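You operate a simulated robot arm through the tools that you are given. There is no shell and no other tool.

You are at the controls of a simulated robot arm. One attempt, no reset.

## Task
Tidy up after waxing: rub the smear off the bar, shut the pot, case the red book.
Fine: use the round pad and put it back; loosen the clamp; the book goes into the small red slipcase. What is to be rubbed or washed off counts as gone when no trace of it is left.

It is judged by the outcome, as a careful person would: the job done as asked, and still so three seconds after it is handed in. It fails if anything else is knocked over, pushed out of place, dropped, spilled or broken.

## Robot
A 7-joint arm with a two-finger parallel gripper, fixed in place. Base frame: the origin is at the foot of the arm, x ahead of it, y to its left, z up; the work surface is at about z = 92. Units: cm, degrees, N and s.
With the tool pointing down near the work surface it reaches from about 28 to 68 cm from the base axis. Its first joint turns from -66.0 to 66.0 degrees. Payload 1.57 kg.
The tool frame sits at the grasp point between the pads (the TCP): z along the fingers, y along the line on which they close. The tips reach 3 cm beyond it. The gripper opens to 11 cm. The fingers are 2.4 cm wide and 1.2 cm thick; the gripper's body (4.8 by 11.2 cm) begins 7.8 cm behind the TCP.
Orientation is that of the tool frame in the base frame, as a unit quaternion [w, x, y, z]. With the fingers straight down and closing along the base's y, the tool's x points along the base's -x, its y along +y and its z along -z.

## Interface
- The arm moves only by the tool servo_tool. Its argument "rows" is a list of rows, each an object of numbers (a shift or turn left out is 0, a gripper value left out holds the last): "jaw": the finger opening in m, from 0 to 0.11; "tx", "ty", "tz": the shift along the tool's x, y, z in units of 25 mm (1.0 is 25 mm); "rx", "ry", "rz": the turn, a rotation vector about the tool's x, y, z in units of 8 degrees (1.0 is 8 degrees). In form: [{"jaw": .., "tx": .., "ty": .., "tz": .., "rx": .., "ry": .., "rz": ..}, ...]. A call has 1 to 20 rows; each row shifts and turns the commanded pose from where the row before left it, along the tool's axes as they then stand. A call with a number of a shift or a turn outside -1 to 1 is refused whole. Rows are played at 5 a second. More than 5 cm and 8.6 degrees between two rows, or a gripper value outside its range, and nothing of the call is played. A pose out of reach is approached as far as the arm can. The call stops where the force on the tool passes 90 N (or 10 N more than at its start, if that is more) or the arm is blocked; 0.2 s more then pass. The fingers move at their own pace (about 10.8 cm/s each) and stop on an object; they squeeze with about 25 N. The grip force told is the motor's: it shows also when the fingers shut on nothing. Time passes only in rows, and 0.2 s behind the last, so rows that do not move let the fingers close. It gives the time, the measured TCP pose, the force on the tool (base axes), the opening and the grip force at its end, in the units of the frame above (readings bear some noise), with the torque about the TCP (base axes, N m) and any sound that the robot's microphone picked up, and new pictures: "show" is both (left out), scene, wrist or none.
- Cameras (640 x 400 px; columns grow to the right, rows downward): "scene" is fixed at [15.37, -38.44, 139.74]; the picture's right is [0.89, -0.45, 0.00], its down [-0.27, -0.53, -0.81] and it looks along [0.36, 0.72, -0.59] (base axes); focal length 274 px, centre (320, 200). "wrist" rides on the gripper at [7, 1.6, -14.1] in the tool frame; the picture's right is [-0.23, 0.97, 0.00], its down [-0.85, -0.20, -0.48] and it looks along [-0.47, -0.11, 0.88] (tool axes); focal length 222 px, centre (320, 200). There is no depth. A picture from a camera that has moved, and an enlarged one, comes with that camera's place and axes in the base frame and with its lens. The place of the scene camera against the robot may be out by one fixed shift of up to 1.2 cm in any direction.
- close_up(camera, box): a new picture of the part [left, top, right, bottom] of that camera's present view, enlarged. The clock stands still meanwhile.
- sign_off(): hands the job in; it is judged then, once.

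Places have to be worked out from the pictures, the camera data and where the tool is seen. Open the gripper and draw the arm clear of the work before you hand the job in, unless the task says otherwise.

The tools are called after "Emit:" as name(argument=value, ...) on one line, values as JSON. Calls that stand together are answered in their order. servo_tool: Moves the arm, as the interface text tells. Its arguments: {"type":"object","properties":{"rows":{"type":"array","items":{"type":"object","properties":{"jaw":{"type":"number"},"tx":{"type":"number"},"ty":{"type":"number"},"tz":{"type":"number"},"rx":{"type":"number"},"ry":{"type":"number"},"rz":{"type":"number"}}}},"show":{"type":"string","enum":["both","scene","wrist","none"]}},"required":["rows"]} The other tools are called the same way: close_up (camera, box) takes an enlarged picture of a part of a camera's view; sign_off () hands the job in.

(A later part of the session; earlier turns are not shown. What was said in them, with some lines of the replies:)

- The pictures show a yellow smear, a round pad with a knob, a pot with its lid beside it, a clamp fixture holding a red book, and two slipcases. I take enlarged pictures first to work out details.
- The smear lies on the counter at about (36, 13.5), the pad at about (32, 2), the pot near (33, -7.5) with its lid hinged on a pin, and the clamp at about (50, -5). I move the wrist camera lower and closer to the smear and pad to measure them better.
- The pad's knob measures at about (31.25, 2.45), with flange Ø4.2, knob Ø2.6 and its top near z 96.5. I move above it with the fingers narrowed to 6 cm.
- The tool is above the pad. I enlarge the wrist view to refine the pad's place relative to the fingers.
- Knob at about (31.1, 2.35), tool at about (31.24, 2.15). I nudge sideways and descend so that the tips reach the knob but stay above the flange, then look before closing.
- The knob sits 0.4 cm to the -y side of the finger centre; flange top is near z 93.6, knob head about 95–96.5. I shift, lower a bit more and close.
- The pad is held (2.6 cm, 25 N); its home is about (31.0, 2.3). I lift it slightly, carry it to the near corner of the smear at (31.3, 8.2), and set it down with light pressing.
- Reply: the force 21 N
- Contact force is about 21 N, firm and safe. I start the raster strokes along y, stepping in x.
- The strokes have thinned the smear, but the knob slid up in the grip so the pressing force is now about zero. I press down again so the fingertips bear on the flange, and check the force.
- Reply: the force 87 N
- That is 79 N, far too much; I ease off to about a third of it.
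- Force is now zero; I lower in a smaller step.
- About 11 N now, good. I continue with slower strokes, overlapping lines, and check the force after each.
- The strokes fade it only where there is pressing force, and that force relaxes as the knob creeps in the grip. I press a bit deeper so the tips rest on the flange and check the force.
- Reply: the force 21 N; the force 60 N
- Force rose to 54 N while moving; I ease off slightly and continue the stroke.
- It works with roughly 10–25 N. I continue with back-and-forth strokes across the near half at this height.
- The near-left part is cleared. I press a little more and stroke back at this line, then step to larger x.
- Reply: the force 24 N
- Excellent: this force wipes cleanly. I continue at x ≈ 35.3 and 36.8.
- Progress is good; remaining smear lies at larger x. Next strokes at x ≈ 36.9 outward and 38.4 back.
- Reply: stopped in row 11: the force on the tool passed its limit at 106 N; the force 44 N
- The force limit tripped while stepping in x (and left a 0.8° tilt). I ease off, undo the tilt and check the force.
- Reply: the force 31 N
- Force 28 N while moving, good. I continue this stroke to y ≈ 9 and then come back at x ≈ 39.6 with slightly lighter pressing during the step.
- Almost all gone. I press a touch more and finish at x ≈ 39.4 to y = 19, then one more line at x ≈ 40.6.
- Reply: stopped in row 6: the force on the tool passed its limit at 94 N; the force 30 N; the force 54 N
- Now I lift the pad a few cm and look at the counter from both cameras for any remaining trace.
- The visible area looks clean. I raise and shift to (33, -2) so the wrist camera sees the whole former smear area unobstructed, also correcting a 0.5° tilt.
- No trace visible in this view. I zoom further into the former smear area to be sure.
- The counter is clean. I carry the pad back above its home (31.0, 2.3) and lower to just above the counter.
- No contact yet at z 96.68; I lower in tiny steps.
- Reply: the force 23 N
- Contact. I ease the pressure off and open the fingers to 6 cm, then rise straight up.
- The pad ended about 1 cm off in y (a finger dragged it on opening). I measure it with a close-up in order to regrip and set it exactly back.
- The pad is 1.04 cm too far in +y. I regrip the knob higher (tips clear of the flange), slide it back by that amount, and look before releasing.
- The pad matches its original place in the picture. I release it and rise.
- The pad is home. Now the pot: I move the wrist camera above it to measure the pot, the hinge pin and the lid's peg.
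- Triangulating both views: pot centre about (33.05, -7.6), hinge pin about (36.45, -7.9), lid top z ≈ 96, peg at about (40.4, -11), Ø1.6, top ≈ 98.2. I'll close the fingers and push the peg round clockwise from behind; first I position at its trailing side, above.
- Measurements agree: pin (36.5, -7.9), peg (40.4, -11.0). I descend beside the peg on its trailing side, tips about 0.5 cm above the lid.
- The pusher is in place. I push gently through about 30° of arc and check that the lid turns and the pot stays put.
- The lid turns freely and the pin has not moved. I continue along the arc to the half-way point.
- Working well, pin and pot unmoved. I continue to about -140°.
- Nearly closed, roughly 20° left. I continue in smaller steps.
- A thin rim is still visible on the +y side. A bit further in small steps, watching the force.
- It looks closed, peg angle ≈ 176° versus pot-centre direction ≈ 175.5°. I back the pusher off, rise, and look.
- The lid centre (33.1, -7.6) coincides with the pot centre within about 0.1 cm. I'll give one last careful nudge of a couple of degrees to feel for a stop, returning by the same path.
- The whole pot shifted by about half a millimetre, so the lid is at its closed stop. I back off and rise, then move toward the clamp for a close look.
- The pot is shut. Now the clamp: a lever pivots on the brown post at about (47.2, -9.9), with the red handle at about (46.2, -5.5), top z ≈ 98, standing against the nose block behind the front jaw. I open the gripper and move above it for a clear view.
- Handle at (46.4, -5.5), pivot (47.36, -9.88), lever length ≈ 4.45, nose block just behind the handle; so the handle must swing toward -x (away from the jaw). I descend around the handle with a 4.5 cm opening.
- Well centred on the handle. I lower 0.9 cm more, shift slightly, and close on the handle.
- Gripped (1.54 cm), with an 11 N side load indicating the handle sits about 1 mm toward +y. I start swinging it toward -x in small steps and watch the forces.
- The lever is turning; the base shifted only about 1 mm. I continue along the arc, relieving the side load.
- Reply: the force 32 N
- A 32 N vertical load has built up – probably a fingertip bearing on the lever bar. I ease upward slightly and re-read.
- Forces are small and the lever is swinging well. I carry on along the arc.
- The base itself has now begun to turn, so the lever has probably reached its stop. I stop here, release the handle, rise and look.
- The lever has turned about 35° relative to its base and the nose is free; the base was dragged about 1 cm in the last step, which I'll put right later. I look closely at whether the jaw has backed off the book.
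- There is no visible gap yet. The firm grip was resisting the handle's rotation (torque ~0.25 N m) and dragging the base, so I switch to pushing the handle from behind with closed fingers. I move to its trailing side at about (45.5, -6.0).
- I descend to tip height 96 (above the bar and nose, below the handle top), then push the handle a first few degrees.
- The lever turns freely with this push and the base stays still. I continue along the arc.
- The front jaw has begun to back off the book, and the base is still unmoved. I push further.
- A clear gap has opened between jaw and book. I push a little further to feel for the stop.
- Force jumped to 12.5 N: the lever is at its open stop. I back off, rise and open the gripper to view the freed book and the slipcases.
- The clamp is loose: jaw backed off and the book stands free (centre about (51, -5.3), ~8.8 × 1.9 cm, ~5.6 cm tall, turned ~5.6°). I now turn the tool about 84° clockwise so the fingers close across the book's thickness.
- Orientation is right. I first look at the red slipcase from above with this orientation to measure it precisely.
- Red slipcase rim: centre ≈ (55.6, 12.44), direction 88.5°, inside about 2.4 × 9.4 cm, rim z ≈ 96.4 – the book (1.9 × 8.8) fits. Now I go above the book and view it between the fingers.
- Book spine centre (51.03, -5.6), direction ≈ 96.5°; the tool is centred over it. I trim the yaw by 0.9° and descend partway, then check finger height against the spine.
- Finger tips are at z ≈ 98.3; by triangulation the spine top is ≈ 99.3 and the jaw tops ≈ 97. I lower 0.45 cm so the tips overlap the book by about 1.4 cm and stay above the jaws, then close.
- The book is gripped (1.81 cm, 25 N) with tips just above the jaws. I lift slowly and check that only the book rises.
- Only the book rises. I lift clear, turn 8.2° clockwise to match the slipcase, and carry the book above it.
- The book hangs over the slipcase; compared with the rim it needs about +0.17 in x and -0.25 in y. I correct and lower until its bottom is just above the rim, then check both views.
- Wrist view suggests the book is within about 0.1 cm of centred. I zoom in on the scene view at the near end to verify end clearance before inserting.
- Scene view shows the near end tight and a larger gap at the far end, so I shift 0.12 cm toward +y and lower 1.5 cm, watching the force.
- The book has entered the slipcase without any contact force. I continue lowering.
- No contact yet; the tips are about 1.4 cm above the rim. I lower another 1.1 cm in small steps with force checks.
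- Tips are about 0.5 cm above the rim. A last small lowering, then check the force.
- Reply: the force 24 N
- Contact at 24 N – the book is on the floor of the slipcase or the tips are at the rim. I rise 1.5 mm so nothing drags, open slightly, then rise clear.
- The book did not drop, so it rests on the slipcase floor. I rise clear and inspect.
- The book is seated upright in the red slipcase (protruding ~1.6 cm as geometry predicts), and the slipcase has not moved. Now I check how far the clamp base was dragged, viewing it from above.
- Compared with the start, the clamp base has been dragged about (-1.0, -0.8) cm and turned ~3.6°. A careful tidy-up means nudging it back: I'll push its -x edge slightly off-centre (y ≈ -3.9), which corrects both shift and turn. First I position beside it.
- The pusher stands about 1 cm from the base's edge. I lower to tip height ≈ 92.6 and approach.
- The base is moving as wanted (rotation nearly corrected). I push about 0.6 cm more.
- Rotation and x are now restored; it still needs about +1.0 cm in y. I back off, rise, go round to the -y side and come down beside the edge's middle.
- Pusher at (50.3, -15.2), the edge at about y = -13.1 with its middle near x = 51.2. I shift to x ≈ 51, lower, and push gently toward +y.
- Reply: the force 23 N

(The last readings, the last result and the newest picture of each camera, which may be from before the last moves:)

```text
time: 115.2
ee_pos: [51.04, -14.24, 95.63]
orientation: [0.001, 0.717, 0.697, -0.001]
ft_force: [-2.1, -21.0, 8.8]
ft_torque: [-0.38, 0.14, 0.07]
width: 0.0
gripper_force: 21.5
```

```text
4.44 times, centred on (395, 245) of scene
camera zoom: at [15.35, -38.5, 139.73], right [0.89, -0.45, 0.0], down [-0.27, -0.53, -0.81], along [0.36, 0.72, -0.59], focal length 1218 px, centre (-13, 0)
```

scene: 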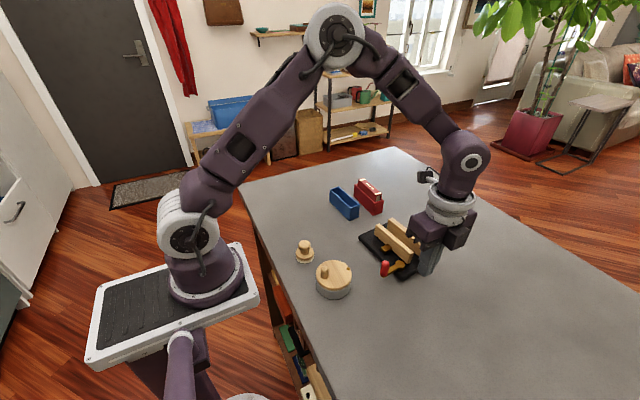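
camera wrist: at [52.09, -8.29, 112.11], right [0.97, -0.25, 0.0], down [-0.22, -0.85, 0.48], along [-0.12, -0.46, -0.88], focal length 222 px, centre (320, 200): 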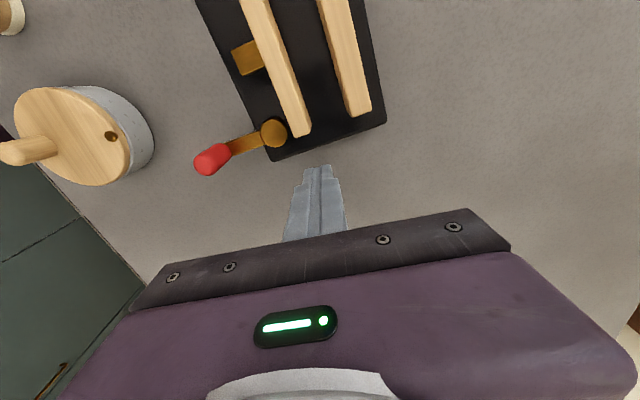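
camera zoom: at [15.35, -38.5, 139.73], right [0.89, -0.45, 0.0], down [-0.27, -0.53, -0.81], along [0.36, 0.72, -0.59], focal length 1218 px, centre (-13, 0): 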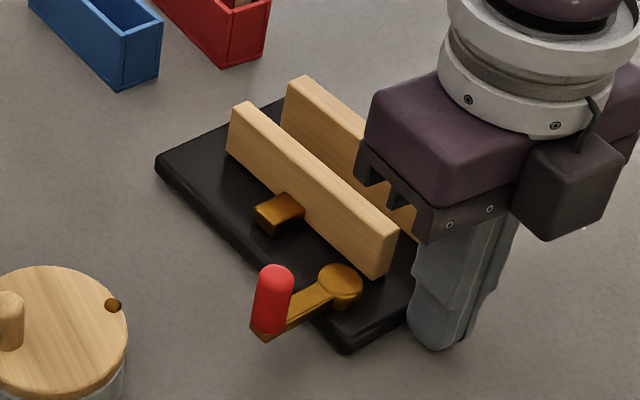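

The base is being pushed (21 N). I continue in small steps.

Emit:
servo_tool(rows=[{"tx": 0.06}, {"tx": 0.06}, {"tx": 0.06}, {"tx": 0.06}, {}], show="none")

Emit:
close_up(camera="scene", box=[340, 200, 450, 290])

```text
time: 116.4
ee_pos: [50.93, -13.46, 95.69]
orientation: [0.0, 0.717, 0.697, -0.002]
ft_force: [-2.5, -12.8, 1.7]
ft_torque: [-0.29, 0.08, 0.09]
width: 0.02
gripper_force: 21.4
```

```text
4.44 times, centred on (395, 245) of scene
camera zoom: at [15.36, -38.48, 139.73], right [0.89, -0.45, 0.0], down [-0.27, -0.53, -0.81], along [0.36, 0.72, -0.59], focal length 1218 px, centre (-13, 0)
```

zoom: 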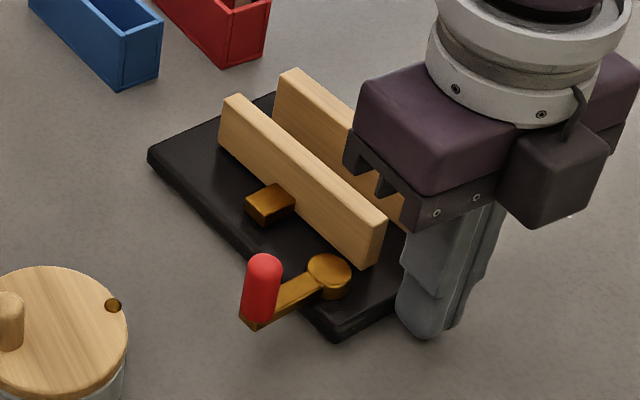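

The base's corners now match the starting picture to within a few pixels. I back off, rise and check everything.

Emit:
servo_tool(rows=[{"tx": -0.4}, {"tz": -1}, {"tz": -1}, {"tz": -1}, {"tz": -1}, {"tz": -1}, {"tz": -1}, {"tz": -1, "tx": -0.5}, {"tx": -0.8}, {}], show="both")

Emit:
close_up(camera="scene", box=[340, 200, 450, 290])

Emit:
close_up(camera="scene", box=[270, 200, 400, 310])

Emit:
close_up(camera="scene", box=[310, 170, 410, 240])

```text
time: 118.6
ee_pos: [51.05, -17.7, 113.37]
orientation: [0.0, 0.717, 0.697, -0.001]
ft_force: [0.3, 0.2, 0.4]
ft_torque: [0.02, -0.01, 0.02]
width: 0.0
gripper_force: 21.5
camera wrist: at [52.93, -10.78, 127.53], right [0.97, -0.25, 0.0], down [-0.22, -0.85, 0.48], along [-0.12, -0.46, -0.88], focal length 222 px, centre (320, 200)
```

scene: 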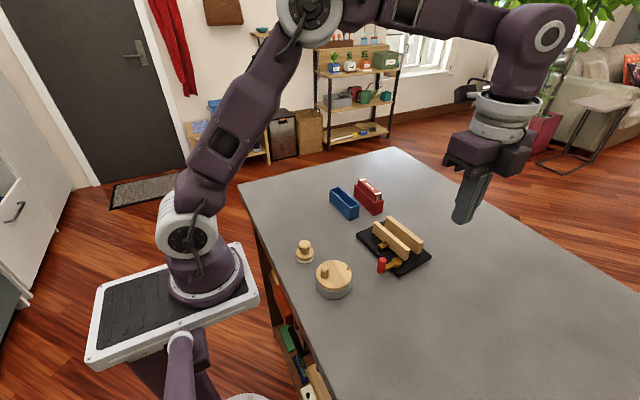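
wrist: 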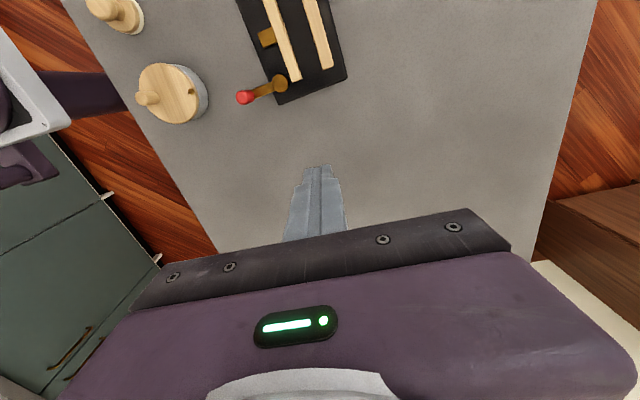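

```text
4.44 times, centred on (395, 245) of scene
camera zoom: at [15.37, -38.45, 139.74], right [0.89, -0.45, 0.0], down [-0.27, -0.53, -0.81], along [0.36, 0.72, -0.59], focal length 1218 px, centre (-13, 0)
```

zoom: 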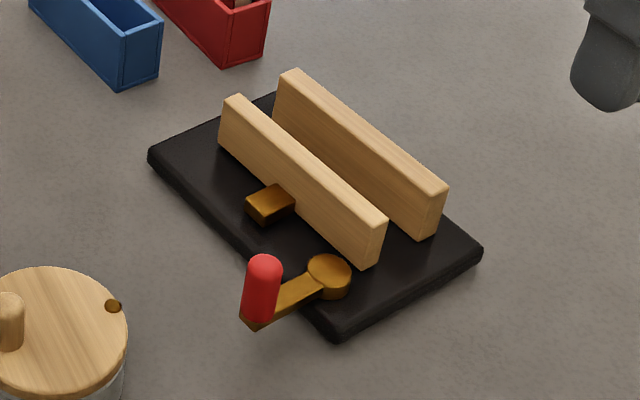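

```text
3.64 times, centred on (335, 255) of scene
camera zoom: at [15.37, -38.45, 139.74], right [0.89, -0.45, 0.0], down [-0.27, -0.53, -0.81], along [0.36, 0.72, -0.59], focal length 996 px, centre (266, 0)
```

zoom: 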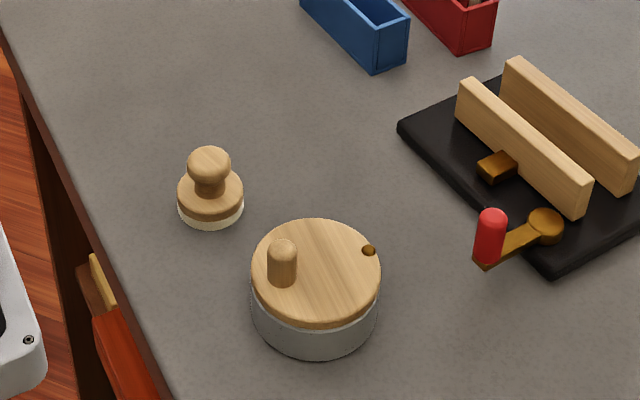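

```text
5.71 times, centred on (360, 205) of scene
camera zoom: at [15.37, -38.45, 139.74], right [0.89, -0.45, 0.0], down [-0.27, -0.53, -0.81], along [0.36, 0.72, -0.59], focal length 1566 px, centre (91, 171)
```

zoom: 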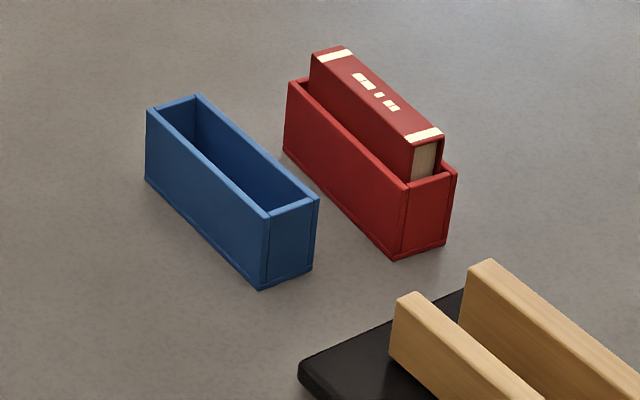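

Everything is in place: base back at its start position, pot shut, pad home, book cased. I open the gripper, draw up and away, and take a last close look at the former smear area.

Emit:
servo_tool(rows=[{"jaw": 0.08, "tz": -0.8}, {"tz": -0.8}, {"tz": -0.8}, {}, {}], show="scene")

Emit:
close_up(camera="scene", box=[280, 198, 330, 248])

Emit:
close_up(camera="scene", box=[300, 255, 370, 305])

```text
time: 119.8
ee_pos: [50.94, -17.64, 119.24]
orientation: [0.0, 0.717, 0.697, -0.001]
ft_force: [0.9, -0.5, 0.1]
ft_torque: [0.0, -0.02, -0.01]
width: 8.02
gripper_force: 0.0
```

scene: 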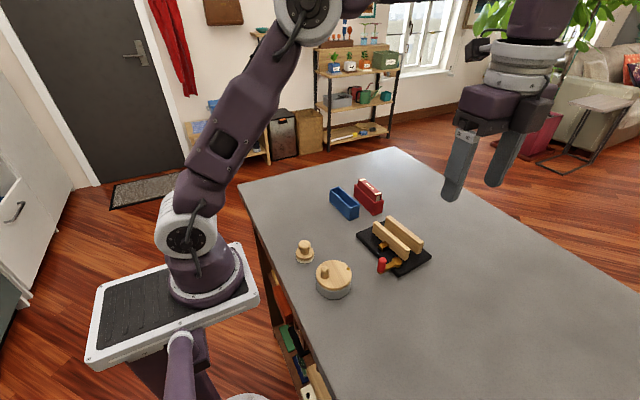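

```text
8.00 times, centred on (305, 223) of scene
camera zoom: at [15.37, -38.44, 139.74], right [0.89, -0.45, 0.0], down [-0.27, -0.53, -0.81], along [0.36, 0.72, -0.59], focal length 2192 px, centre (440, 16)
```

zoom: 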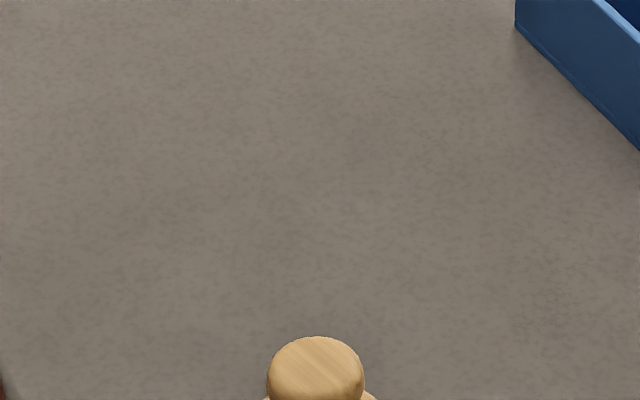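

```text
8.00 times, centred on (335, 280) of scene
camera zoom: at [15.37, -38.44, 139.74], right [0.89, -0.45, 0.0], down [-0.27, -0.53, -0.81], along [0.36, 0.72, -0.59], focal length 2192 px, centre (200, -440)
```

zoom: 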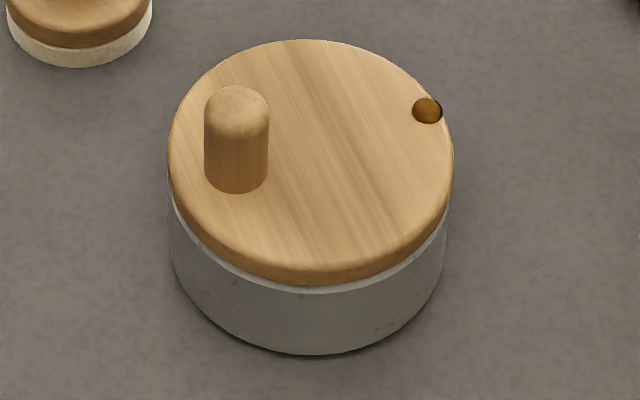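

The counter is clean, the pot is shut against its stop, the pad is back, the clamp is loosened with its base back in position, and the red book stands in the red slipcase. The gripper is open and clear, so I hand the job in.

Emit:
sign_off()

```text
The job is handed in.
```

The tidy-up is finished and handed in. In the last pictures everything looked as you asked:

- **Smear:** rubbed off with the round pad. Close-ups of the whole area from both cameras show no trace.
- **Pad:** back in its original spot. My first release left it about 1 cm off, so I picked it up again and set it right.
- **Pot:** lid swung shut. It stopped turning there, and pushing further only moved the pot by about half a millimetre.
- **Clamp:** loosened, with the lever at its open stop and the front jaw clear of the book.
- **Clamp base:** it got dragged about 1 cm and turned slightly while I was working the lever. I pushed it back, and its corners now match the starting picture to within a few pixels.
- **Book:** standing upright in the small red slipcase, resting on its floor. The slipcase did not move.

The gripper is open and the arm is drawn clear of the counter.
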